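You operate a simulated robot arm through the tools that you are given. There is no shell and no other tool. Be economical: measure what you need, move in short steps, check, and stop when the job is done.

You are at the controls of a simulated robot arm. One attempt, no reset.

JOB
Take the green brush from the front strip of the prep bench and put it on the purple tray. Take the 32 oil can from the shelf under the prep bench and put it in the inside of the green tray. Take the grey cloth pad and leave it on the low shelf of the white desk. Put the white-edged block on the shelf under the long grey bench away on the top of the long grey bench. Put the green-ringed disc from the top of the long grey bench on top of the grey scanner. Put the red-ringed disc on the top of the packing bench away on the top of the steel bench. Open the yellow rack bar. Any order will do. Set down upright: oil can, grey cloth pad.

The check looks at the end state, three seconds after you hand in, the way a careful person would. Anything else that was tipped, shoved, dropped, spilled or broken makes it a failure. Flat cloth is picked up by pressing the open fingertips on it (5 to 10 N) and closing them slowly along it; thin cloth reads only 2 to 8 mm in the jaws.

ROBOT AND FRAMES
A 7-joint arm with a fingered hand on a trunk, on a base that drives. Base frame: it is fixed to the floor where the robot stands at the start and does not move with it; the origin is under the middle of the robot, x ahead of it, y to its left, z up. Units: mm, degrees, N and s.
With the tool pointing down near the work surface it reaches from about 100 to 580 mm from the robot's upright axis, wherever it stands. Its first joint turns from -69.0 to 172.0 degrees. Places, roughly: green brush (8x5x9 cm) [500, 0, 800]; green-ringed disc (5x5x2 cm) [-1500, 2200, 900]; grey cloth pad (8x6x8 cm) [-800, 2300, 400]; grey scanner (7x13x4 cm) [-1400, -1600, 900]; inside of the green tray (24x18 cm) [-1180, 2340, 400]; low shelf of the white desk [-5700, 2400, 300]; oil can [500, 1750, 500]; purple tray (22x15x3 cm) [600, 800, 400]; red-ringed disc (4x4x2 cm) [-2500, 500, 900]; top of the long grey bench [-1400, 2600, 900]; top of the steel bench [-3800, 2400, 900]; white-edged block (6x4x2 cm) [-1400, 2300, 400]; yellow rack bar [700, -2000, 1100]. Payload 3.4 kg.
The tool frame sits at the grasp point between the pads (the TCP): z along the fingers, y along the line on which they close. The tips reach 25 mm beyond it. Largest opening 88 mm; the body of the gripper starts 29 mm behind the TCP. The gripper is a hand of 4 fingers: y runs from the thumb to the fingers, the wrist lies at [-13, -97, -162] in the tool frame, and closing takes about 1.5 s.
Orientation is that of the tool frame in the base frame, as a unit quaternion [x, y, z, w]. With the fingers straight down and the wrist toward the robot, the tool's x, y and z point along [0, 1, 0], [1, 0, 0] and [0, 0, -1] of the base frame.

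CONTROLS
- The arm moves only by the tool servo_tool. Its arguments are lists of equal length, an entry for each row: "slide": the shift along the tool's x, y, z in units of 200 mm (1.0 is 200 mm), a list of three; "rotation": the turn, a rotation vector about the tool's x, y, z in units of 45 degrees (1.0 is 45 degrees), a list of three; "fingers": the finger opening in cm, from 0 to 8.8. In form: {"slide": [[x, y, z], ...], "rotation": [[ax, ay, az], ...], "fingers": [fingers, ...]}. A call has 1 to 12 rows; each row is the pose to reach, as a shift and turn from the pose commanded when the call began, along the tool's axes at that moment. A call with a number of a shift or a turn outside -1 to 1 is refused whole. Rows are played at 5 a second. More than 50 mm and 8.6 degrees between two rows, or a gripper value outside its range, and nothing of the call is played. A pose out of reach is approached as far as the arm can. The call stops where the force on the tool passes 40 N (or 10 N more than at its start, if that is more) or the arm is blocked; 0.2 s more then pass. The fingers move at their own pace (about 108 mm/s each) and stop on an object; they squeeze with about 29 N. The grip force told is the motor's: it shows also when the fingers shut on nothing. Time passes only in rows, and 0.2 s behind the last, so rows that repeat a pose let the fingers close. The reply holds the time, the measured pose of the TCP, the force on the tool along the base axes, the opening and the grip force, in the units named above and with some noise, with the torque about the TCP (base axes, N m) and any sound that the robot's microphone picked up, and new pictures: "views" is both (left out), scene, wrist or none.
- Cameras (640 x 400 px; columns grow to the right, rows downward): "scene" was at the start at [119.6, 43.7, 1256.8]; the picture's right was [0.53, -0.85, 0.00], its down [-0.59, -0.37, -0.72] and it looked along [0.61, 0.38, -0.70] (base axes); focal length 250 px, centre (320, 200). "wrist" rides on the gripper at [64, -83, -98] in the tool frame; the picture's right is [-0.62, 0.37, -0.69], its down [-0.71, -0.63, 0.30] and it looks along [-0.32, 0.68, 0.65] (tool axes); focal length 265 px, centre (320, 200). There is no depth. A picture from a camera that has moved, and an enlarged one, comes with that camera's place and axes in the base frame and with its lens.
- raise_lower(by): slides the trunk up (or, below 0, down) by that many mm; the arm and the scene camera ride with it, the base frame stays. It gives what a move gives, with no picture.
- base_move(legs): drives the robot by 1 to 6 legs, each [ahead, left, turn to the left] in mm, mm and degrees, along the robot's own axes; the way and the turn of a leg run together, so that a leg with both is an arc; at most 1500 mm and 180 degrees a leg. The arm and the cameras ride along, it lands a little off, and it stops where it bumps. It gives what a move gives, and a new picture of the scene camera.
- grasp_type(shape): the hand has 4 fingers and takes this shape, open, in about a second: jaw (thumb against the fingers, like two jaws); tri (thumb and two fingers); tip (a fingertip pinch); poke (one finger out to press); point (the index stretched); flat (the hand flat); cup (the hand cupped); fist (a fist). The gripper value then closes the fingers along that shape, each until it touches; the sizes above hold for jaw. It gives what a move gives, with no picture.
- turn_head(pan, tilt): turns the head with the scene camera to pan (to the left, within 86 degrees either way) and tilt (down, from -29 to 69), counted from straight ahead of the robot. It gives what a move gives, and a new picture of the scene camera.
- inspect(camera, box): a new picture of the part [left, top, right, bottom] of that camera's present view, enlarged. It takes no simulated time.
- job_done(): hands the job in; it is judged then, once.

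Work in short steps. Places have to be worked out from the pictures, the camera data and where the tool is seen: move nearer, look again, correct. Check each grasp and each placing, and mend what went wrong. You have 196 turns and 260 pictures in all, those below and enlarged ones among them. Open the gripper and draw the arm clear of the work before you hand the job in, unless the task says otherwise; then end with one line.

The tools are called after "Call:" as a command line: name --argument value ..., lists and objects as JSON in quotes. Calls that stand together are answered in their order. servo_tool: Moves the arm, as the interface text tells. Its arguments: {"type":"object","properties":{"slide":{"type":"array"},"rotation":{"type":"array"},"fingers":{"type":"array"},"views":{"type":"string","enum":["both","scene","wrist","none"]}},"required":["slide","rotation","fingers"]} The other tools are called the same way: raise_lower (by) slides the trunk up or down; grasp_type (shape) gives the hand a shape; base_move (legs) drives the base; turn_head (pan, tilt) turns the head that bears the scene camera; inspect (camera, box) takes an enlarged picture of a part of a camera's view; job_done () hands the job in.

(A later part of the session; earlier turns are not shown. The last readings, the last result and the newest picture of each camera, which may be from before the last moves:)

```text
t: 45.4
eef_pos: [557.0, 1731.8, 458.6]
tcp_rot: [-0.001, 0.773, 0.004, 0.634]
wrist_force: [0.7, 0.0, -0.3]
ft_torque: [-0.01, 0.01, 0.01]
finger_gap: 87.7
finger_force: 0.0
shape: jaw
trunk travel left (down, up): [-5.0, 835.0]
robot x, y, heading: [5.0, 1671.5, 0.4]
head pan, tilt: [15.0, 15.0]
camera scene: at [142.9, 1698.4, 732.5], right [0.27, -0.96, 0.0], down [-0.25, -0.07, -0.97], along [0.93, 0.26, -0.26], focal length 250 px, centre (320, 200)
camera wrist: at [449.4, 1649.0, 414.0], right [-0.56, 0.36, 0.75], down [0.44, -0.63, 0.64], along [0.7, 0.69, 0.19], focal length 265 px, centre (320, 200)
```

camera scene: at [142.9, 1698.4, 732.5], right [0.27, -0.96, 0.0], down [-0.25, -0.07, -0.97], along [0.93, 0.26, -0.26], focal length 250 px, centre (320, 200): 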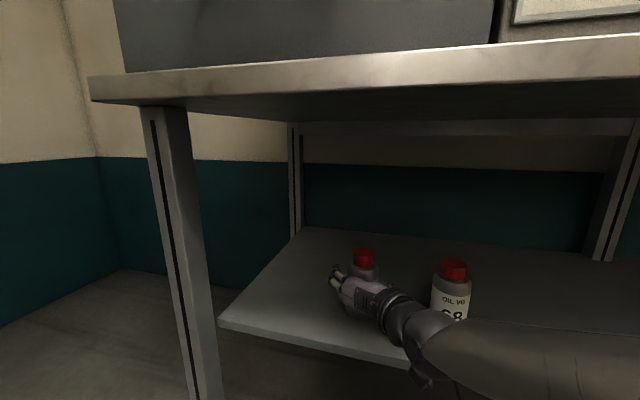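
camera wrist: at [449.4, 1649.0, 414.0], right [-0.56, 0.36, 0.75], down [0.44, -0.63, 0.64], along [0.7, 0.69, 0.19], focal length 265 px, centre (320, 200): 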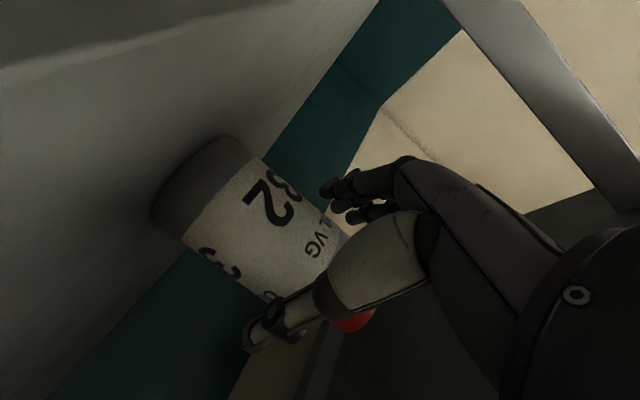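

The wrist view puts the can axis at ≈[580, 1730], between thumb and fingers. I'll advance another 16 mm and close gently.

Call:
servo_tool --slide '[[-0.009, -0.005, 0.04], [-0.017, -0.005, 0.08], [-0.017, -0.005, 0.08], [-0.017, -0.005, 0.08], [-0.017, -0.005, 0.08], [-0.017, -0.005, 0.08], [-0.017, -0.005, 0.08]]' --rotation '[[0, 0, 0], [0, 0, 0], [0, 0, 0], [0, 0, 0], [0, 0, 0], [0, 0, 0], [0, 0, 0]]' --fingers '[8.8, 8.8, 5, 5, 5, 5, 5]' --views "both"

```text
t: 47.0
eef_pos: [575.6, 1731.2, 457.0]
tcp_rot: [0.0, 0.772, 0.005, 0.635]
wrist_force: [1.2, -1.1, 0.8]
ft_torque: [-0.09, 0.01, 0.02]
finger_gap: 53.7
finger_force: 29.1
shape: jaw
trunk travel left (down, up): [-5.0, 835.0]
robot x, y, heading: [0.0, 1671.9, 0.3]
head pan, tilt: [15.0, 15.0]
camera scene: at [143.0, 1698.4, 732.5], right [0.27, -0.96, 0.0], down [-0.25, -0.07, -0.97], along [0.93, 0.26, -0.26], focal length 250 px, centre (320, 200)
camera wrist: at [465.5, 1648.6, 413.7], right [-0.56, 0.36, 0.75], down [0.44, -0.63, 0.64], along [0.7, 0.69, 0.2], focal length 265 px, centre (320, 200)
```

scene: 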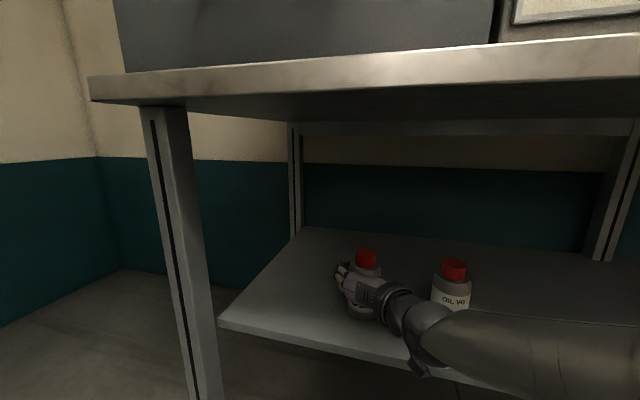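
wrist: 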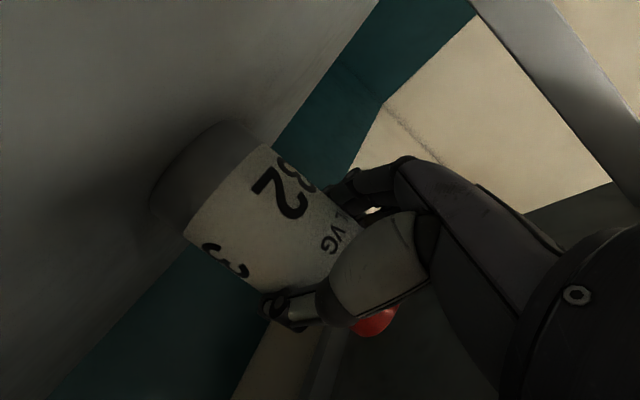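

Gripped at 53.7 mm with 29 N. I'll lift 35 mm vertically, then draw the can straight back.

Call:
servo_tool --slide '[[-0.085, 0, -0.018], [-0.171, 0, -0.036], [-0.171, 0, -0.036], [-0.129, 0, -0.232], [-0.087, 0, -0.427], [-0.046, 0, -0.623]]' --rotation '[[0, 0, 0], [0, 0, 0], [0, 0, 0], [0, 0, 0], [0, 0, 0], [0, 0, 0]]' --fingers '[4, 4, 4, 4, 4, 4]' --views "both"

```text
t: 48.4
eef_pos: [454.7, 1730.6, 490.1]
tcp_rot: [0.0, 0.773, 0.005, 0.634]
wrist_force: [0.6, 0.7, -3.2]
ft_torque: [0.03, 0.03, -0.04]
finger_gap: 53.0
finger_force: 29.2
shape: jaw
trunk travel left (down, up): [-5.0, 835.0]
robot x, y, heading: [2.0, 1672.7, 0.4]
head pan, tilt: [15.0, 15.0]
camera scene: at [143.2, 1698.5, 732.5], right [0.27, -0.96, 0.0], down [-0.25, -0.07, -0.97], along [0.93, 0.26, -0.26], focal length 250 px, centre (320, 200)
camera wrist: at [345.6, 1648.7, 446.3], right [-0.56, 0.36, 0.75], down [0.44, -0.63, 0.64], along [0.7, 0.69, 0.2], focal length 265 px, centre (320, 200)
```

scene: 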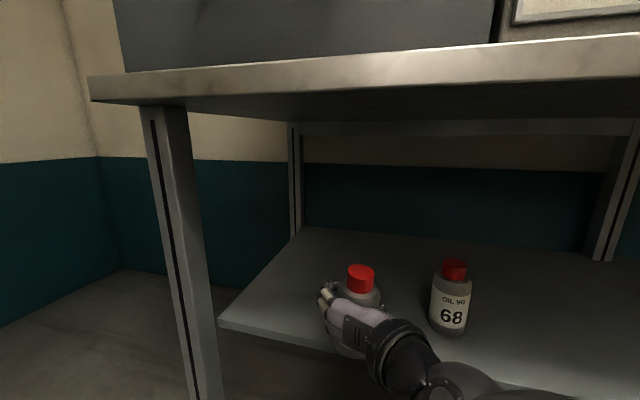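
wrist: 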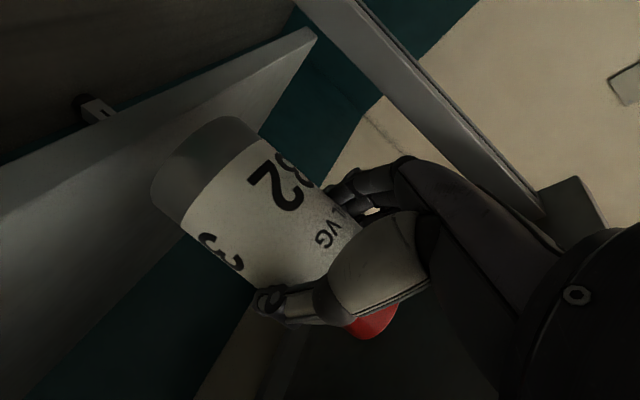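

The can is held level. I'll back away, shift clear, and turn 90° left to face the long grey bench.

Call:
base_move --legs '[[-900, 0, 0], [0, -420, 0], [0, 0, 90]]'

```text
t: 59.0
eef_pos: [-931.7, 1711.3, 491.2]
tcp_rot: [-0.54, 0.553, 0.447, 0.45]
wrist_force: [-0.9, 0.4, -3.2]
ft_torque: [-0.02, 0.02, -0.01]
finger_gap: 52.9
finger_force: 28.8
shape: jaw
trunk travel left (down, up): [-5.0, 835.0]
robot x, y, heading: [-882.5, 1253.4, 88.8]
head pan, tilt: [15.0, 15.0]
camera scene: at [-905.7, 1398.8, 732.5], right [0.97, 0.24, 0.0], down [0.06, -0.25, -0.97], along [-0.23, 0.94, -0.26], focal length 250 px, centre (320, 200)
```

scene: 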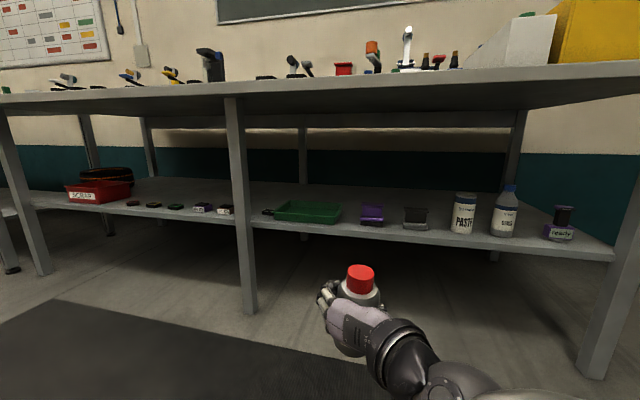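

The shelf is clearly visible. I'll zoom in on its items.

Call:
inspect --camera "scene" --box '[110, 180, 290, 240]'

Call:
inspect --camera "scene" --box '[250, 180, 450, 250]'

```text
3.56 times, centred on (200, 210) of scene
camera zoom: at [-905.7, 1398.8, 732.5], right [0.97, 0.24, 0.0], down [0.06, -0.25, -0.97], along [-0.23, 0.94, -0.26], focal length 888 px, centre (747, 164)
```

zoom: 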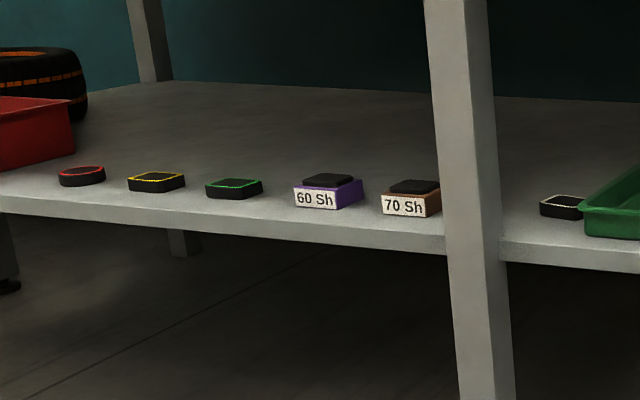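

```text
3.20 times, centred on (350, 215) of scene
camera zoom: at [-905.7, 1398.8, 732.5], right [0.97, 0.24, 0.0], down [0.06, -0.25, -0.97], along [-0.23, 0.94, -0.26], focal length 800 px, centre (224, 152)
```

zoom: 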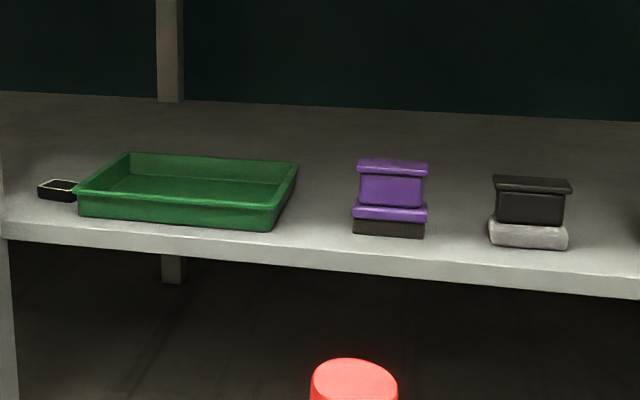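

The grey cloth pad is at ≈[-777, 2290] and the white-edged block is at ≈[-1353, 2317], just left of the green tray. The tray spans x≈-1305 to -1065 and its front is y≈2265. I'll raise the can 40 mm and drive to face the tray.

Call:
servo_tool --slide '[[-0.1, 0, -0.02], [-0.196, 0, -0.042]]' --rotation '[[0, 0, 0], [0, 0, 0]]' --fingers '[4, 4]' --views "none"

Call:
base_move --legs '[[0, 258, 1.2], [420, 0, 0]]'

```text
t: 59.6
eef_pos: [-931.2, 1708.8, 531.2]
tcp_rot: [-0.541, 0.553, 0.446, 0.451]
wrist_force: [0.2, -0.2, -3.2]
ft_torque: [-0.05, 0.03, -0.03]
finger_gap: 53.1
finger_force: 28.6
shape: jaw
trunk travel left (down, up): [-5.0, 835.0]
robot x, y, heading: [-883.9, 1257.7, 89.0]
head pan, tilt: [15.0, 15.0]
```

```text
t: 63.6
eef_pos: [-1201.1, 2124.8, 529.6]
tcp_rot: [-0.545, 0.547, 0.452, 0.447]
wrist_force: [0.5, 0.3, -1.6]
ft_torque: [-0.05, 0.01, 0.0]
finger_gap: 53.1
finger_force: 28.9
shape: jaw
trunk travel left (down, up): [-5.0, 835.0]
robot x, y, heading: [-1141.6, 1676.2, 90.3]
head pan, tilt: [15.0, 15.0]
camera scene: at [-1170.1, 1815.1, 732.5], right [0.97, 0.26, 0.0], down [0.07, -0.25, -0.97], along [-0.25, 0.93, -0.26], focal length 250 px, centre (320, 200)
```

scene: 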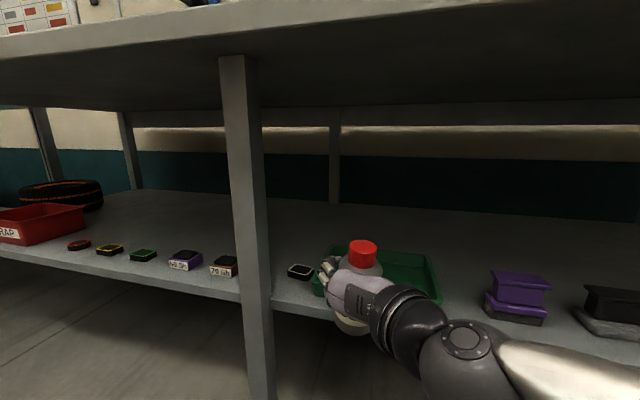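

TCP should end at about [-1180, 2330] to keep the bracket in front of the tray's rim (y≈2267). I'll drive 150 mm nearer.

Call:
base_move --legs '[[150, -20, 0]]'

Call:
inspect --camera "wrist" --box '[0, 0, 640, 400]'

```text
t: 65.0
eef_pos: [-1181.5, 2278.9, 530.0]
tcp_rot: [-0.545, 0.548, 0.451, 0.446]
wrist_force: [-0.2, 0.6, -3.4]
ft_torque: [-0.02, 0.0, 0.0]
finger_gap: 53.0
finger_force: 29.2
shape: jaw
trunk travel left (down, up): [-5.0, 835.0]
robot x, y, heading: [-1124.9, 1824.0, 90.1]
head pan, tilt: [15.0, 15.0]
camera scene: at [-1150.4, 1968.7, 732.5], right [0.97, 0.26, 0.0], down [0.07, -0.25, -0.97], along [-0.25, 0.93, -0.26], focal length 250 px, centre (320, 200)
```

scene: 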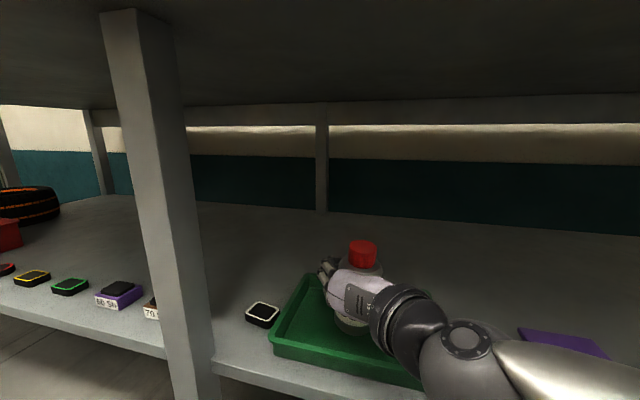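

```text
1.00 times, centred on (320, 200) of wrist (not enlarged: the box is as wide or as high as the picture)
camera zoom: at [-1098.2, 2171.1, 486.9], right [-0.36, -0.56, 0.75], down [0.63, 0.44, 0.64], along [-0.68, 0.7, 0.2], focal length 265 px, centre (320, 200)
```

zoom: 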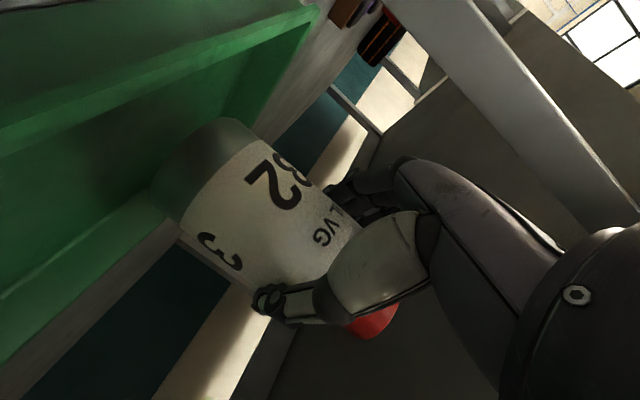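

I'll advance 45 mm to y≈2324 and then lower 40 mm.

Call:
servo_tool --slide '[[-0.024, 0, 0.11], [-0.047, 0, 0.22], [0.05, 0, 0.241], [0.149, 0, 0.262]]' --rotation '[[0, 0, 0], [0, 0, 0], [0, 0, 0], [0, 0, 0]]' --fingers '[4, 4, 4, 4]' --views "both"

```text
t: 66.0
eef_pos: [-1180.3, 2324.2, 492.4]
tcp_rot: [-0.546, 0.548, 0.451, 0.446]
wrist_force: [-0.4, 0.8, -0.8]
ft_torque: [0.0, 0.0, 0.03]
finger_gap: 53.4
finger_force: 29.0
shape: jaw
trunk travel left (down, up): [-5.0, 835.0]
robot x, y, heading: [-1122.9, 1830.4, 90.1]
head pan, tilt: [15.0, 15.0]
camera scene: at [-1150.3, 1968.7, 732.5], right [0.97, 0.26, 0.0], down [0.07, -0.25, -0.97], along [-0.25, 0.93, -0.26], focal length 250 px, centre (320, 200)
camera wrist: at [-1097.5, 2216.3, 447.8], right [-0.36, -0.56, 0.74], down [0.63, 0.44, 0.64], along [-0.68, 0.7, 0.2], focal length 265 px, centre (320, 200)
```

scene: 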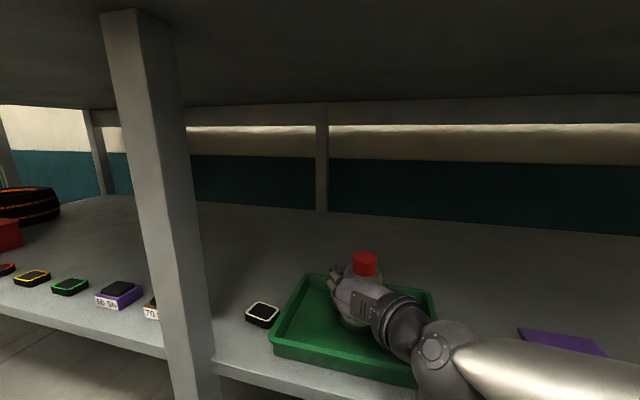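
wrist: 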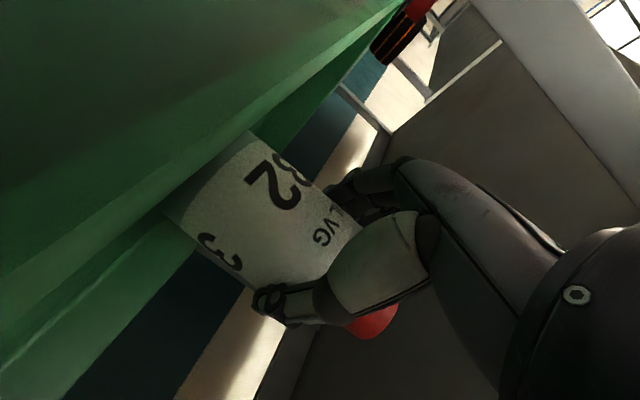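

Next, a fine descent until contact.

Call:
servo_tool --slide '[[0.015, 0, 0.003], [0.029, 0, 0.006], [0.044, 0, 0.009], [0.054, 0, 0.0115], [0.064, 0, 0.0136]]' --rotation '[[0, 0, 0], [0, 0, 0], [0, 0, 0], [0, 0, 0], [0, 0, 0]]' --fingers '[4, 4, 4, 4, 4]' --views "none"

```text
t: 67.2
eef_pos: [-1180.5, 2323.8, 482.8]
tcp_rot: [-0.543, 0.546, 0.453, 0.449]
wrist_force: [-1.0, 3.7, 20.9]
ft_torque: [0.32, 0.33, -0.02]
finger_gap: 53.3
finger_force: 28.9
shape: jaw
trunk travel left (down, up): [-5.0, 835.0]
robot x, y, heading: [-1125.5, 1828.7, 90.0]
head pan, tilt: [15.0, 15.0]
```

Contact at z≈483 as predicted. I'll ease up slightly, open, and retreat straight back.

Call:
servo_tool --slide '[[-0.006, 0, -0.001], [-0.006, 0, -0.001], [-0.006, 0, -0.001], [-0.006, 0, -0.001], [-0.006, 0, -0.001], [0.01, 0, -0.1], [0.03, 0, -0.2], [0.05, 0, -0.3], [0.07, 0, -0.4]]' --rotation '[[0, 0, 0], [0, 0, 0], [0, 0, 0], [0, 0, 0], [0, 0, 0], [0, 0, 0], [0, 0, 0], [0, 0, 0], [0, 0, 0]]' --fingers '[5.5, 6.5, 8.0, 8.8, 8.8, 8.8, 8.8, 8.8, 8.8]' --views "both"

```text
t: 69.2
eef_pos: [-1178.6, 2242.9, 480.4]
tcp_rot: [-0.546, 0.547, 0.451, 0.446]
wrist_force: [0.3, 1.0, -0.5]
ft_torque: [-0.01, 0.02, 0.0]
finger_gap: 87.3
finger_force: 0.0
shape: jaw
trunk travel left (down, up): [-5.0, 835.0]
robot x, y, heading: [-1125.6, 1827.7, 89.9]
head pan, tilt: [15.0, 15.0]
camera scene: at [-1150.4, 1968.6, 732.5], right [0.97, 0.26, 0.0], down [0.07, -0.25, -0.97], along [-0.25, 0.93, -0.26], focal length 250 px, centre (320, 200)
camera wrist: at [-1097.0, 2135.5, 436.4], right [-0.36, -0.56, 0.74], down [0.63, 0.44, 0.64], along [-0.68, 0.7, 0.2], focal length 265 px, centre (320, 200)
```

scene: 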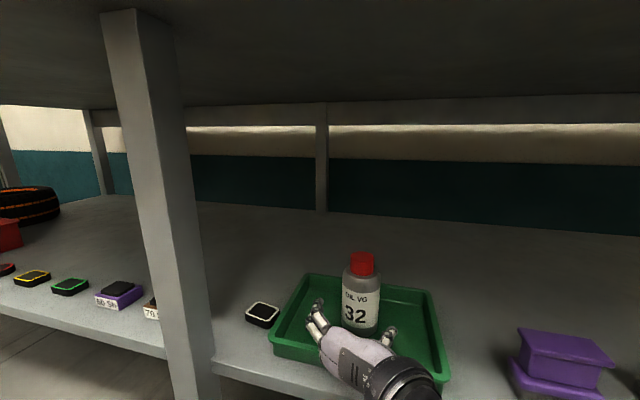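
wrist: 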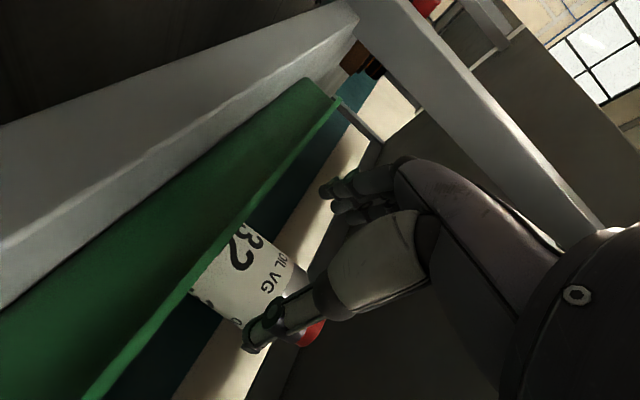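

The oil can stands upright in the tray. Next is the white-edged block. I'll back off 160 mm and inspect it while turning the hand back to fingers-down.

Call:
base_move --legs '[[-160, 0, 0]]'

Call:
servo_tool --slide '[[-0.05, 0, 0], [-0.1, 0, 0], [-0.15, 0, 0], [-0.2, 0, 0], [-0.25, 0, 0], [-0.25, 0, 0], [-0.25, 0, 0]]' --rotation '[[0.096, 0.096, 0.118], [0.192, 0.192, 0.237], [0.288, 0.288, 0.355], [0.383, 0.383, 0.473], [0.479, 0.479, 0.591], [0.575, 0.575, 0.71], [0.671, 0.671, 0.828]]' --fingers '[8.8, 8.8, 8.8, 8.8, 8.8, 8.8, 8.8]' --views "none"

Call:
servo_tool --slide '[[0, 0, 0], [0, 0, 0], [0, 0, 0], [0, 0, 0], [0, 0, 0], [0, 0, 0], [0, 0, 0]]' --rotation '[[0.096, 0.096, 0.118], [0.192, 0.192, 0.237], [0.288, 0.288, 0.355], [0.383, 0.383, 0.473], [0.479, 0.479, 0.591], [0.575, 0.575, 0.71], [0.671, 0.671, 0.828]]' --fingers '[8.8, 8.8, 8.8, 8.8, 8.8, 8.8, 8.8]' --views "both"

```text
t: 70.6
eef_pos: [-1181.0, 2082.7, 480.1]
tcp_rot: [-0.545, 0.548, 0.451, 0.446]
wrist_force: [0.1, -0.3, 0.2]
ft_torque: [0.0, -0.01, -0.02]
finger_gap: 87.4
finger_force: 0.0
shape: jaw
trunk travel left (down, up): [-5.0, 835.0]
robot x, y, heading: [-1123.7, 1667.8, 90.1]
head pan, tilt: [15.0, 15.0]
camera scene: at [-1149.9, 1807.4, 732.5], right [0.97, 0.26, 0.0], down [0.07, -0.25, -0.97], along [-0.25, 0.93, -0.26], focal length 250 px, centre (320, 200)
```

scene: 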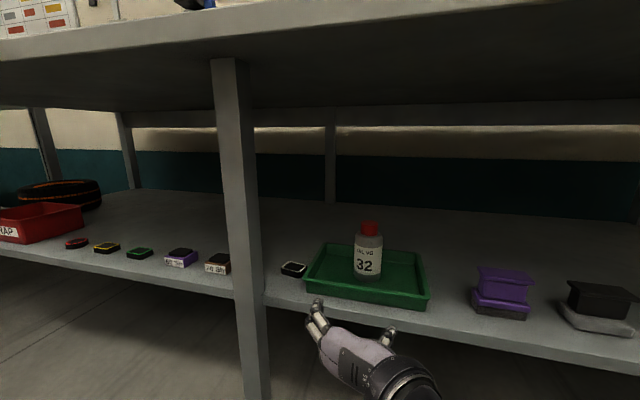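

```text
t: 72.2
eef_pos: [-1178.8, 2091.0, 528.5]
tcp_rot: [-0.309, 0.88, 0.259, 0.252]
wrist_force: [-0.7, 0.1, -0.6]
ft_torque: [0.01, 0.0, 0.0]
finger_gap: 87.7
finger_force: 0.1
shape: jaw
trunk travel left (down, up): [-5.0, 835.0]
robot x, y, heading: [-1128.0, 1664.9, 89.9]
head pan, tilt: [15.0, 15.0]
```

```text
t: 73.8
eef_pos: [-1179.5, 2091.8, 528.5]
tcp_rot: [-0.001, 1.0, 0.006, -0.003]
wrist_force: [-0.8, 0.0, -0.8]
ft_torque: [-0.01, 0.02, 0.01]
finger_gap: 87.6
finger_force: 0.1
shape: jaw
trunk travel left (down, up): [-5.0, 835.0]
robot x, y, heading: [-1129.7, 1669.7, 90.2]
head pan, tilt: [15.0, 15.0]
camera scene: at [-1149.9, 1807.3, 732.5], right [0.97, 0.26, 0.0], down [0.07, -0.25, -0.97], along [-0.25, 0.93, -0.26], focal length 250 px, centre (320, 200)
camera wrist: at [-1243.4, 2008.3, 627.6], right [0.62, 0.36, 0.69], down [0.71, -0.63, -0.32], along [0.32, 0.69, -0.65], focal length 265 px, centre (320, 200)
```

scene: 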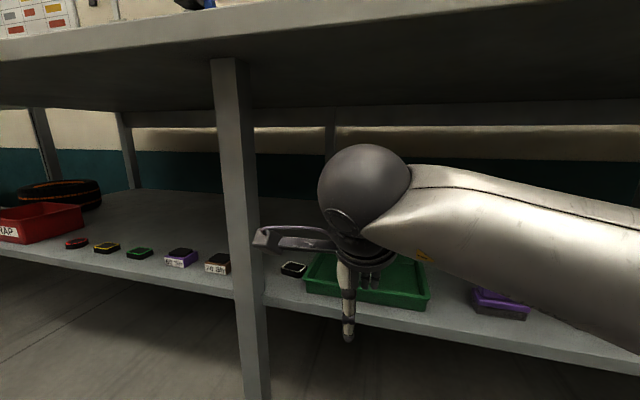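
wrist: 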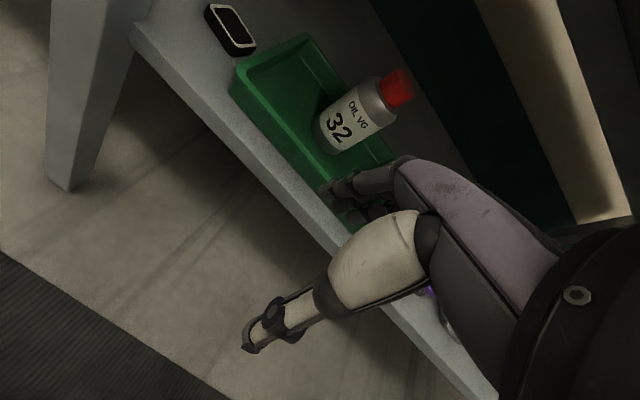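

The leg is close to the block's left, so I'll approach with the wrist to the right, closing along x. I'll yaw the hand about 77° counter-clockwise in free air.

Call:
servo_tool --slide '[[0, 0, 0], [0, 0, -0.05], [0, 0, -0.1], [0, 0, -0.15], [0, 0, -0.15]]' --rotation '[[0, 0, -0.171], [0, 0, -0.342], [0, 0, -0.513], [0, 0, -0.684], [0, 0, -0.856]]' --fingers '[8.8, 8.8, 8.8, 8.8, 8.8]' --views "none"

Call:
servo_tool --slide '[[0, 0, 0], [0, 0, 0], [0, 0, 0], [0, 0, 0], [0, 0, 0]]' --rotation '[[0, 0, -0.171], [0, 0, -0.342], [0, 0, -0.513], [0, 0, -0.684], [0, 0, -0.856]]' --fingers '[8.8, 8.8, 8.8, 8.8, 8.8]' --views "both"

```text
t: 75.0
eef_pos: [-1179.1, 2092.1, 559.9]
tcp_rot: [-0.332, 0.943, 0.008, -0.001]
wrist_force: [-0.7, 1.0, -0.1]
ft_torque: [-0.03, 0.0, -0.02]
finger_gap: 87.6
finger_force: 0.1
shape: jaw
trunk travel left (down, up): [-5.0, 835.0]
robot x, y, heading: [-1123.5, 1671.0, 90.1]
head pan, tilt: [15.0, 15.0]
```

```text
t: 76.2
eef_pos: [-1172.6, 2034.4, 566.2]
tcp_rot: [-0.623, 0.782, 0.006, 0.002]
wrist_force: [0.6, 0.5, -0.3]
ft_torque: [-0.01, 0.0, 0.01]
finger_gap: 87.7
finger_force: 0.1
shape: jaw
out of reach, approached as far as the arm can: row 4, 5
trunk travel left (down, up): [-5.0, 835.0]
robot x, y, heading: [-1120.9, 1669.3, 90.1]
head pan, tilt: [15.0, 15.0]
camera scene: at [-1149.9, 1807.4, 732.5], right [0.97, 0.26, 0.0], down [0.07, -0.25, -0.97], along [-0.25, 0.93, -0.26], focal length 250 px, centre (320, 200)
camera wrist: at [-1105.0, 1954.1, 662.7], right [-0.22, 0.68, 0.7], down [0.77, 0.56, -0.3], along [-0.6, 0.48, -0.65], focal length 265 px, centre (320, 200)
```

scene: 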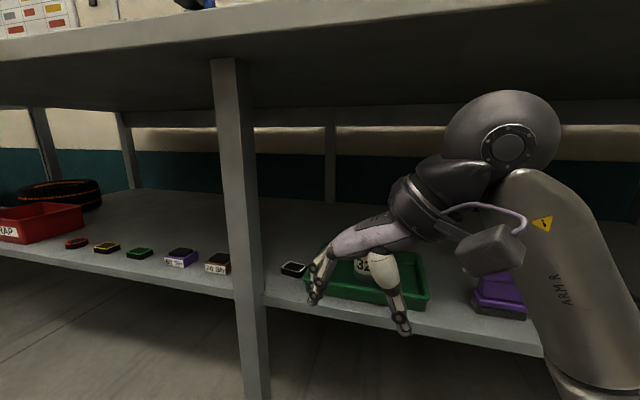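
wrist: 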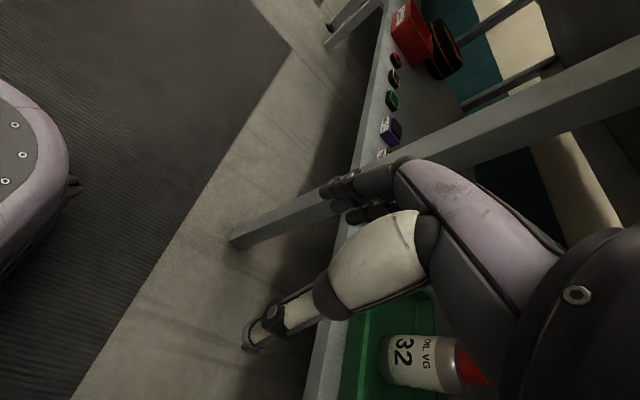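

The camera bracket is a real box, and the arm can't reach far with that much yaw. I'll undo 35° of arm yaw and instead face the robot diagonally (heading 125°), so the hand's world yaw ends the same.

Call:
servo_tool --slide '[[0, 0, 0], [0, 0, 0], [0, 0, 0], [0, 0, 0], [0, 0, 0]]' --rotation '[[0, 0, 0.156], [0, 0, 0.311], [0, 0, 0.467], [0, 0, 0.622], [0, 0, 0.778]]' --fingers '[8.8, 8.8, 8.8, 8.8, 8.8]' --views "none"

Call:
base_move --legs '[[-100, 0, 0], [0, 0, 35], [-30, -202, 0]]'

```text
t: 77.4
eef_pos: [-1171.5, 2035.0, 566.6]
tcp_rot: [-0.359, 0.933, 0.007, -0.001]
wrist_force: [0.5, 0.5, -0.1]
ft_torque: [0.02, -0.01, -0.01]
finger_gap: 87.9
finger_force: 0.0
shape: jaw
trunk travel left (down, up): [-5.0, 835.0]
robot x, y, heading: [-1126.0, 1664.4, 90.1]
head pan, tilt: [15.0, 15.0]
```

```text
t: 81.4
eef_pos: [-1191.0, 1932.5, 566.0]
tcp_rot: [-0.619, 0.785, 0.007, -0.003]
wrist_force: [0.2, 0.4, -0.3]
ft_torque: [0.0, 0.07, -0.02]
finger_gap: 87.7
finger_force: 0.0
shape: jaw
trunk travel left (down, up): [-5.0, 835.0]
robot x, y, heading: [-943.0, 1654.4, 124.6]
head pan, tilt: [15.0, 15.0]
camera scene: at [-1043.0, 1757.3, 732.5], right [0.65, 0.76, 0.0], down [0.2, -0.17, -0.97], along [-0.73, 0.63, -0.26], focal length 250 px, centre (320, 200)
```

scene: 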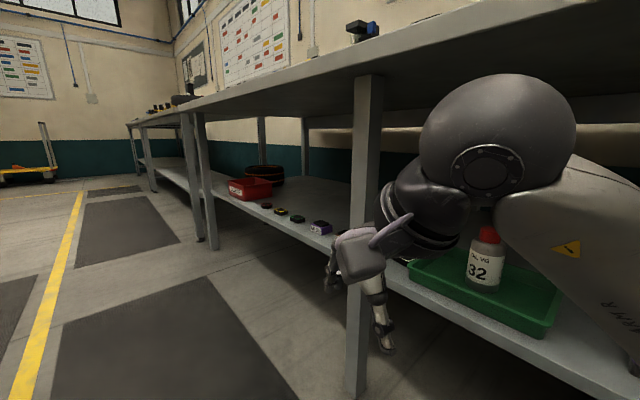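

Clear view. I'll drive diagonally nearer while keeping the hand right of the leg.

Call:
base_move --legs '[[238, -65, 0]]'

Call:
inspect --camera "wrist" --box '[0, 0, 640, 400]'

```text
t: 83.2
eef_pos: [-1271.4, 2163.5, 565.4]
tcp_rot: [-0.618, 0.786, 0.005, -0.003]
wrist_force: [-0.2, 0.2, 0.4]
ft_torque: [-0.01, 0.02, 0.01]
finger_gap: 88.1
finger_force: 0.1
shape: jaw
trunk travel left (down, up): [-5.0, 835.0]
robot x, y, heading: [-1025.8, 1883.8, 124.3]
head pan, tilt: [15.0, 15.0]
camera scene: at [-1123.9, 1988.5, 732.5], right [0.65, 0.76, 0.0], down [0.2, -0.17, -0.97], along [-0.73, 0.63, -0.26], focal length 250 px, centre (320, 200)
```

scene: 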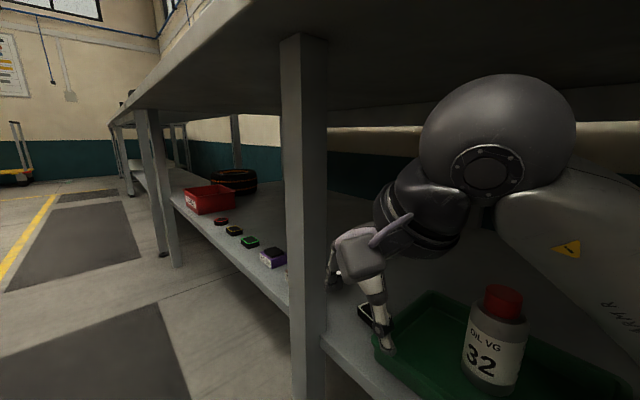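

```text
1.00 times, centred on (320, 200) of wrist (not enlarged: the box is as wide or as high as the picture)
camera zoom: at [-1204.0, 2082.1, 663.5], right [-0.2, 0.68, 0.7], down [0.78, 0.55, -0.31], along [-0.6, 0.48, -0.64], focal length 265 px, centre (320, 200)
```

zoom: 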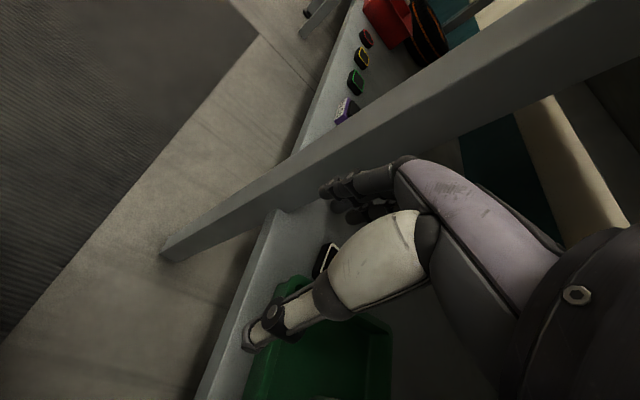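

I'll reach in to about [-1310, 2312] with the arm and lower to z≈510 for a close look.

Call:
servo_tool --slide '[[-0.17, 0.089, 0], [-0.338, 0.178, 0], [-0.507, 0.266, 0], [-0.675, 0.355, 0], [-0.675, 0.355, 0.14], [-0.675, 0.355, 0.27]]' --rotation '[[0, 0, 0], [0, 0, 0], [0, 0, 0], [0, 0, 0], [0, 0, 0], [0, 0, 0]]' --fingers '[8.8, 8.8, 8.8, 8.8, 8.8, 8.8]' --views "both"

```text
t: 84.6
eef_pos: [-1309.8, 2314.0, 514.2]
tcp_rot: [-0.619, 0.786, 0.008, -0.003]
wrist_force: [0.5, -0.4, 0.1]
ft_torque: [0.0, 0.03, 0.0]
finger_gap: 88.0
finger_force: 0.0
shape: jaw
trunk travel left (down, up): [-5.0, 835.0]
robot x, y, heading: [-1023.4, 1887.7, 124.2]
head pan, tilt: [15.0, 15.0]
camera scene: at [-1123.9, 1988.5, 732.5], right [0.65, 0.76, 0.0], down [0.2, -0.17, -0.97], along [-0.73, 0.63, -0.26], focal length 250 px, centre (320, 200)
camera wrist: at [-1242.2, 2231.8, 611.1], right [-0.2, 0.68, 0.7], down [0.78, 0.55, -0.31], along [-0.6, 0.48, -0.64], focal length 265 px, centre (320, 200)
```

scene: 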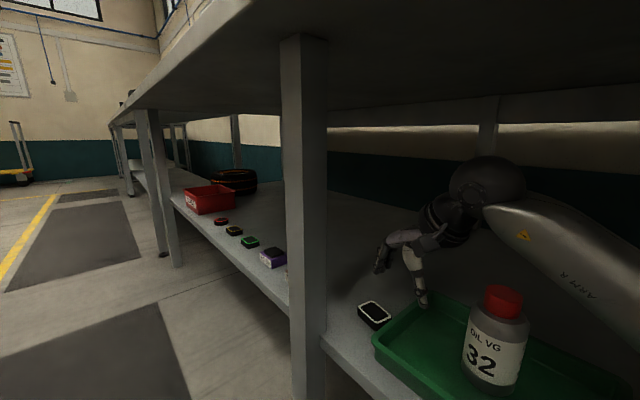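
wrist: 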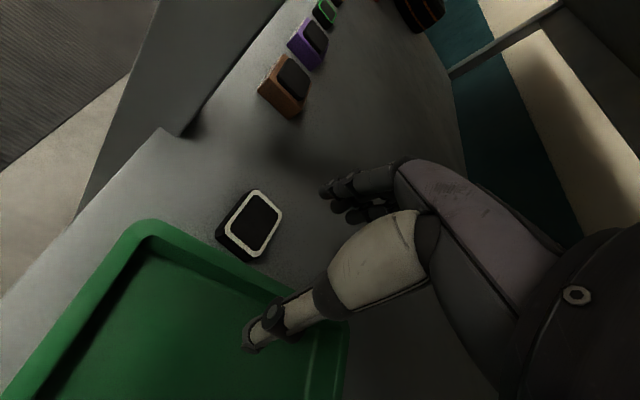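

Block top: x from -1385 to -1328, y from 2300 to 2330, so centre [-1356, 2315]. The tray rim is at x≈-1306, leaving a 21 mm gap for the thumb. I'll align the yaw (8° more), narrow the opening to 72 mm, and hover at z≈470.

Call:
servo_tool --slide '[[0.025, 0.11, 0], [0.05, 0.225, 0], [0.05, 0.225, 0.11], [0.05, 0.225, 0.22], [0.05, 0.225, 0.22]]' --rotation '[[0, 0, -0.09], [0, 0, -0.178], [0, 0, -0.178], [0, 0, -0.178], [0, 0, -0.178]]' --fingers '[8.0, 7.2, 7.2, 7.2, 7.2]' --views "both"

```text
t: 85.8
eef_pos: [-1338.6, 2291.9, 470.2]
tcp_rot: [-0.676, 0.737, 0.019, 0.008]
wrist_force: [0.1, 0.2, -0.2]
ft_torque: [-0.02, -0.01, -0.03]
finger_gap: 72.1
finger_force: 0.0
shape: jaw
out of reach, approached as far as the arm can: row 2, 3, 4, 5
trunk travel left (down, up): [-5.0, 835.0]
robot x, y, heading: [-1027.6, 1886.4, 124.8]
head pan, tilt: [15.0, 15.0]
camera scene: at [-1133.4, 1974.3, 739.1], right [0.65, 0.76, 0.02], down [0.2, -0.15, -0.97], along [-0.74, 0.63, -0.25], focal length 250 px, centre (320, 200)
camera wrist: at [-1259.8, 2218.3, 565.3], right [-0.3, 0.62, 0.72], down [0.68, 0.67, -0.29], along [-0.66, 0.41, -0.63], focal length 265 px, centre (320, 200)
```

scene: 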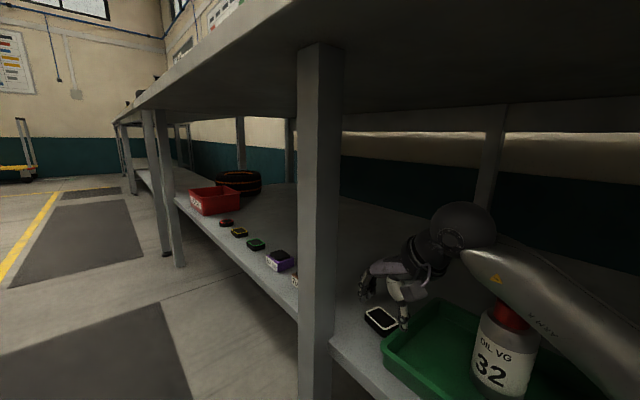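
wrist: 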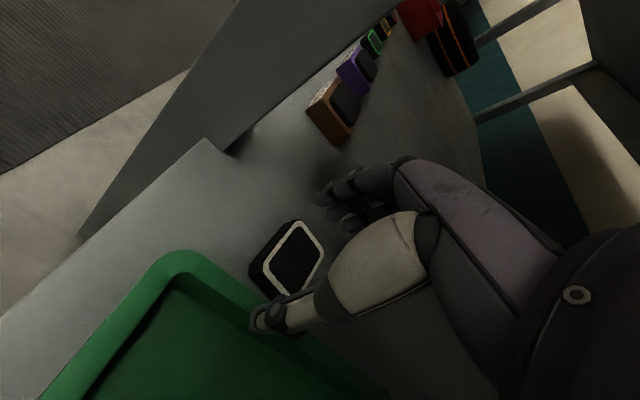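

The arm ran out of reach about 25 mm short. I'll pull back, rotate and move the base so the target sits straighter ahead.

Call:
servo_tool --slide '[[0, 0, -0.11], [0, 0, -0.22], [0, -0.1, -0.22]]' --rotation '[[0, 0, 0], [0, 0, 0.09], [0, 0, 0.178]]' --fingers '[7.2, 7.2, 7.2]' --views "none"

Call:
base_move --legs '[[57, -53, 9.5]]'

Call:
inspect --camera "wrist" --box '[0, 0, 640, 400]'

```text
t: 86.6
eef_pos: [-1304.4, 2302.5, 495.8]
tcp_rot: [-0.616, 0.787, 0.005, -0.003]
wrist_force: [-0.5, -0.1, 0.3]
ft_torque: [0.0, 0.03, 0.03]
finger_gap: 72.2
finger_force: 0.1
shape: jaw
trunk travel left (down, up): [-5.0, 835.0]
robot x, y, heading: [-1021.7, 1884.1, 124.2]
head pan, tilt: [15.0, 15.0]
```

```text
t: 87.7
eef_pos: [-1341.6, 2306.8, 516.5]
tcp_rot: [-0.663, 0.748, 0.021, 0.011]
wrist_force: [0.3, 0.0, 0.3]
ft_torque: [-0.05, 0.02, -0.03]
finger_gap: 72.0
finger_force: 0.0
shape: jaw
trunk travel left (down, up): [-5.0, 835.0]
robot x, y, heading: [-1013.1, 1939.8, 131.1]
head pan, tilt: [15.0, 15.0]
camera scene: at [-1127.0, 2010.8, 739.3], right [0.56, 0.83, 0.03], down [0.22, -0.12, -0.97], along [-0.8, 0.55, -0.25], focal length 250 px, centre (320, 200)
```

scene: 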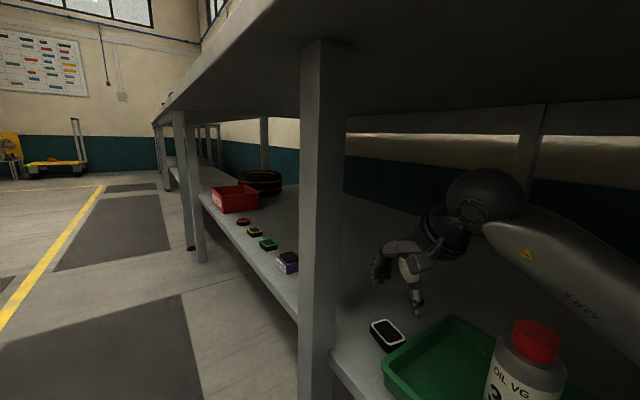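

```text
1.00 times, centred on (320, 200) of wrist (not enlarged: the box is as wide or as high as the picture)
camera zoom: at [-1265.2, 2228.7, 611.1], right [-0.28, 0.63, 0.73], down [0.71, 0.65, -0.28], along [-0.65, 0.43, -0.63], focal length 265 px, centre (320, 200)
```

zoom: 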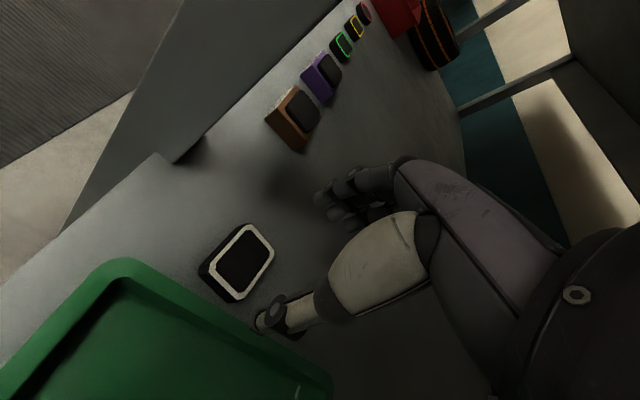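

The head reads tilted by about 1.7°, so some arm link upstream of the wrist may be pressing on the shelf. I'll look to the right and down.

Call:
turn_head --pan -35 --tilt 45

```text
t: 88.9
eef_pos: [-1339.2, 2303.4, 521.3]
tcp_rot: [-0.663, 0.748, 0.028, 0.01]
wrist_force: [-0.4, 0.8, -0.7]
ft_torque: [0.05, 0.04, -0.02]
finger_gap: 72.2
finger_force: 0.1
shape: jaw
trunk travel left (down, up): [-5.0, 835.0]
robot x, y, heading: [-1009.2, 1935.4, 130.9]
head pan, tilt: [-35.0, 45.0]
camera scene: at [-1056.8, 2040.9, 693.1], right [0.99, 0.1, 0.01], down [0.08, -0.68, -0.73], along [-0.07, 0.72, -0.69], focal length 250 px, centre (320, 200)
```

scene: 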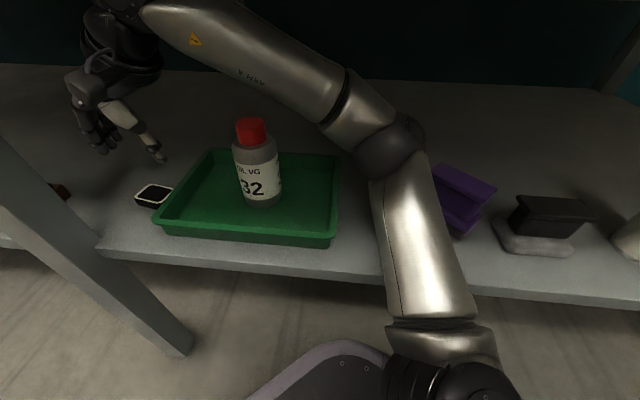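

The elbow is over the shelf right beside the purple block, and the upper arm leans on the shelf edge. I'll check the purple block before retreating.

Call:
inspect --camera "scene" --box '[360, 120, 600, 270]'

```text
2.67 times, centred on (480, 195) of scene
camera zoom: at [-1056.8, 2040.9, 693.1], right [0.99, 0.1, 0.01], down [0.08, -0.68, -0.73], along [-0.07, 0.72, -0.69], focal length 666 px, centre (-107, 213)
```

zoom: 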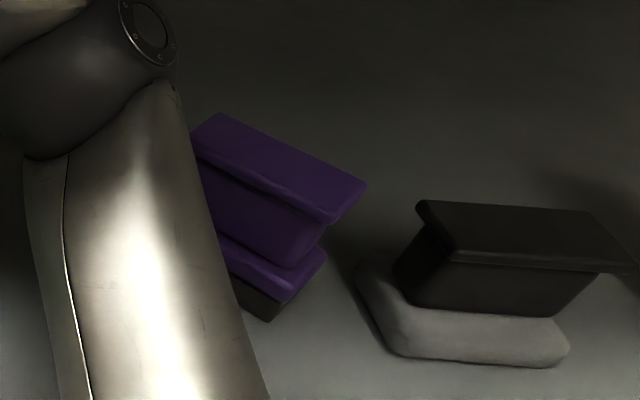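

The purple block seems to have been turned by the elbow, though it is still upright. I'll raise the trunk 80 mm to lift the arm off without sideways motion, then re-check.

Call:
raise_lower --by 80

Call:
inspect --camera "scene" --box '[0, 0, 640, 400]'

```text
t: 90.1
eef_pos: [-1338.4, 2318.6, 581.7]
tcp_rot: [-0.663, 0.749, 0.013, -0.003]
wrist_force: [-0.2, -0.3, 1.1]
ft_torque: [0.02, -0.01, -0.01]
finger_gap: 72.3
finger_force: 0.0
shape: jaw
trunk travel left (down, up): [-85.0, 755.0]
robot x, y, heading: [-1013.2, 1941.3, 131.4]
head pan, tilt: [-35.0, 45.0]
```

```text
1.00 times, centred on (320, 200) of scene (not enlarged: the box is as wide or as high as the picture)
camera zoom: at [-1052.8, 2058.5, 765.6], right [0.99, 0.1, 0.0], down [0.07, -0.7, -0.71], along [-0.07, 0.7, -0.71], focal length 250 px, centre (320, 200)
```

zoom: 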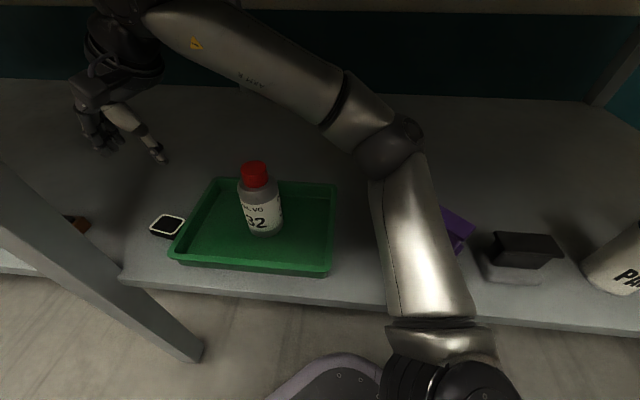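

The lean is gone. I'll close the fingers to narrow the hand, then back out mostly along -y so the arm leaves the purple block and the leg cleanly.

Call:
servo_tool --slide '[[0, 0, 0], [0, 0, 0], [0, 0, 0]]' --rotation '[[0, 0, 0], [0, 0, 0], [0, 0, 0]]' --fingers '[4, 1, 1]' --views "none"

Call:
base_move --legs '[[-210, 135, 0]]'

```text
t: 90.9
eef_pos: [-1336.9, 2317.9, 580.9]
tcp_rot: [-0.663, 0.749, 0.012, -0.004]
wrist_force: [0.0, -0.2, 0.7]
ft_torque: [0.01, -0.01, -0.01]
finger_gap: 10.2
finger_force: 0.1
shape: jaw
trunk travel left (down, up): [-85.0, 755.0]
robot x, y, heading: [-1009.5, 1938.7, 130.8]
head pan, tilt: [-35.0, 45.0]
```

```text
t: 92.7
eef_pos: [-1302.7, 2077.2, 582.5]
tcp_rot: [-0.661, 0.75, 0.013, -0.003]
wrist_force: [0.5, -0.4, -0.6]
ft_torque: [0.01, 0.0, 0.01]
finger_gap: 10.6
finger_force: 0.1
shape: jaw
trunk travel left (down, up): [-85.0, 755.0]
robot x, y, heading: [-979.6, 1696.6, 130.4]
head pan, tilt: [-35.0, 45.0]
camera scene: at [-1019.0, 1815.6, 765.7], right [1.0, 0.1, 0.0], down [0.07, -0.7, -0.71], along [-0.07, 0.7, -0.71], focal length 250 px, centre (320, 200)
```

scene: 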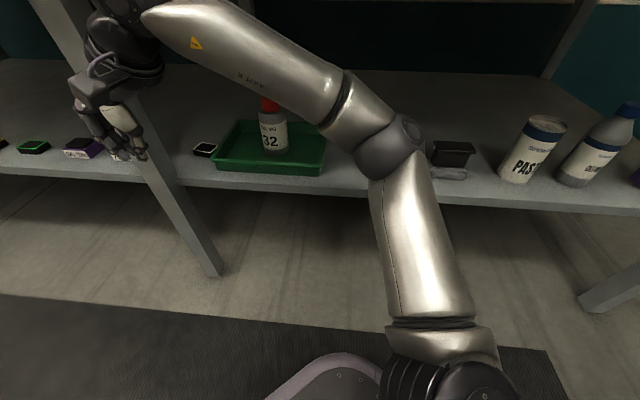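

I'm out. I'll face the bench squarely again, restore the hand yaw, and then examine the purple block.

Call:
base_move --legs '[[-150, 0, 0], [0, 0, -40.4]]'

Call:
servo_tool --slide '[[0, 0, 0], [0, 0, 0], [0, 0, 0], [0, 0, 0], [0, 0, 0], [0, 0, 0]]' --rotation '[[0, 0, 0.155], [0, 0, 0.31], [0, 0, 0.465], [0, 0, 0.62], [0, 0, 0.775], [0, 0, 0.93]]' --fingers '[6, 6, 6, 8.8, 8.8, 8.8]' --views "none"

Call:
turn_head --pan -20 --tilt 20

```text
t: 95.9
eef_pos: [-882.7, 2085.5, 583.1]
tcp_rot: [-0.361, 0.933, 0.013, 0.001]
wrist_force: [0.2, 0.1, 0.2]
ft_torque: [0.02, 0.0, 0.02]
finger_gap: 10.2
finger_force: 0.1
shape: jaw
trunk travel left (down, up): [-85.0, 755.0]
robot x, y, heading: [-884.6, 1582.8, 90.0]
head pan, tilt: [-35.0, 45.0]
camera scene: at [-837.1, 1702.9, 765.7], right [0.82, -0.57, 0.0], down [-0.4, -0.58, -0.71], along [0.4, 0.58, -0.71], focal length 250 px, centre (320, 200)
```

scene: 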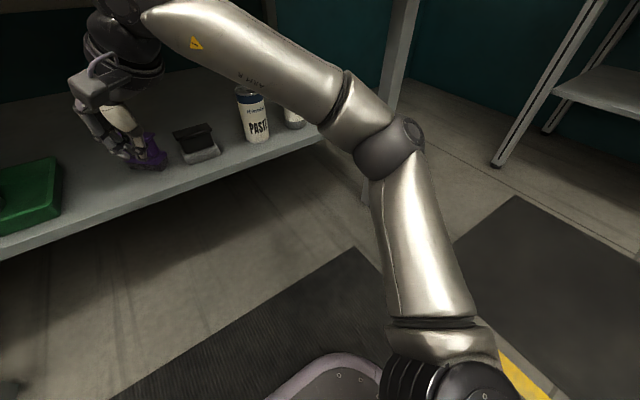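

```text
t: 97.3
eef_pos: [-882.7, 2086.3, 581.4]
tcp_rot: [-0.003, 1.0, 0.013, -0.003]
wrist_force: [0.0, -0.2, -0.1]
ft_torque: [0.0, 0.0, 0.0]
finger_gap: 87.8
finger_force: 0.0
shape: jaw
trunk travel left (down, up): [-85.0, 755.0]
robot x, y, heading: [-882.2, 1585.7, 89.9]
head pan, tilt: [-35.0, 45.0]
```

```text
t: 98.2
eef_pos: [-883.0, 2085.7, 581.8]
tcp_rot: [-0.005, 1.0, 0.012, -0.003]
wrist_force: [0.3, 0.6, -0.6]
ft_torque: [0.02, 0.01, 0.03]
finger_gap: 87.8
finger_force: 0.1
shape: jaw
trunk travel left (down, up): [-85.0, 755.0]
robot x, y, heading: [-884.4, 1586.7, 90.3]
head pan, tilt: [-20.0, 20.0]
camera scene: at [-851.9, 1723.7, 804.3], right [0.94, -0.34, 0.0], down [-0.12, -0.32, -0.94], along [0.32, 0.88, -0.34], focal length 250 px, centre (320, 200)
```

scene: 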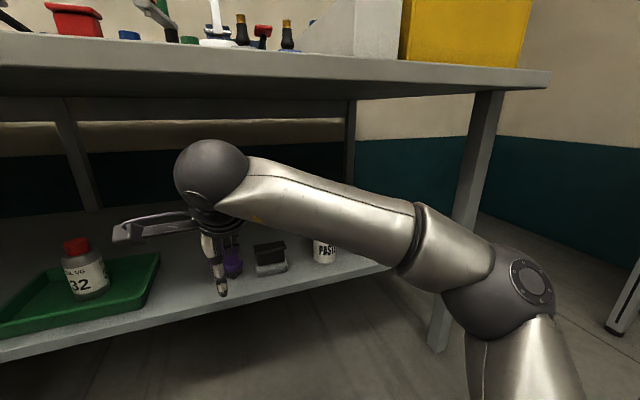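

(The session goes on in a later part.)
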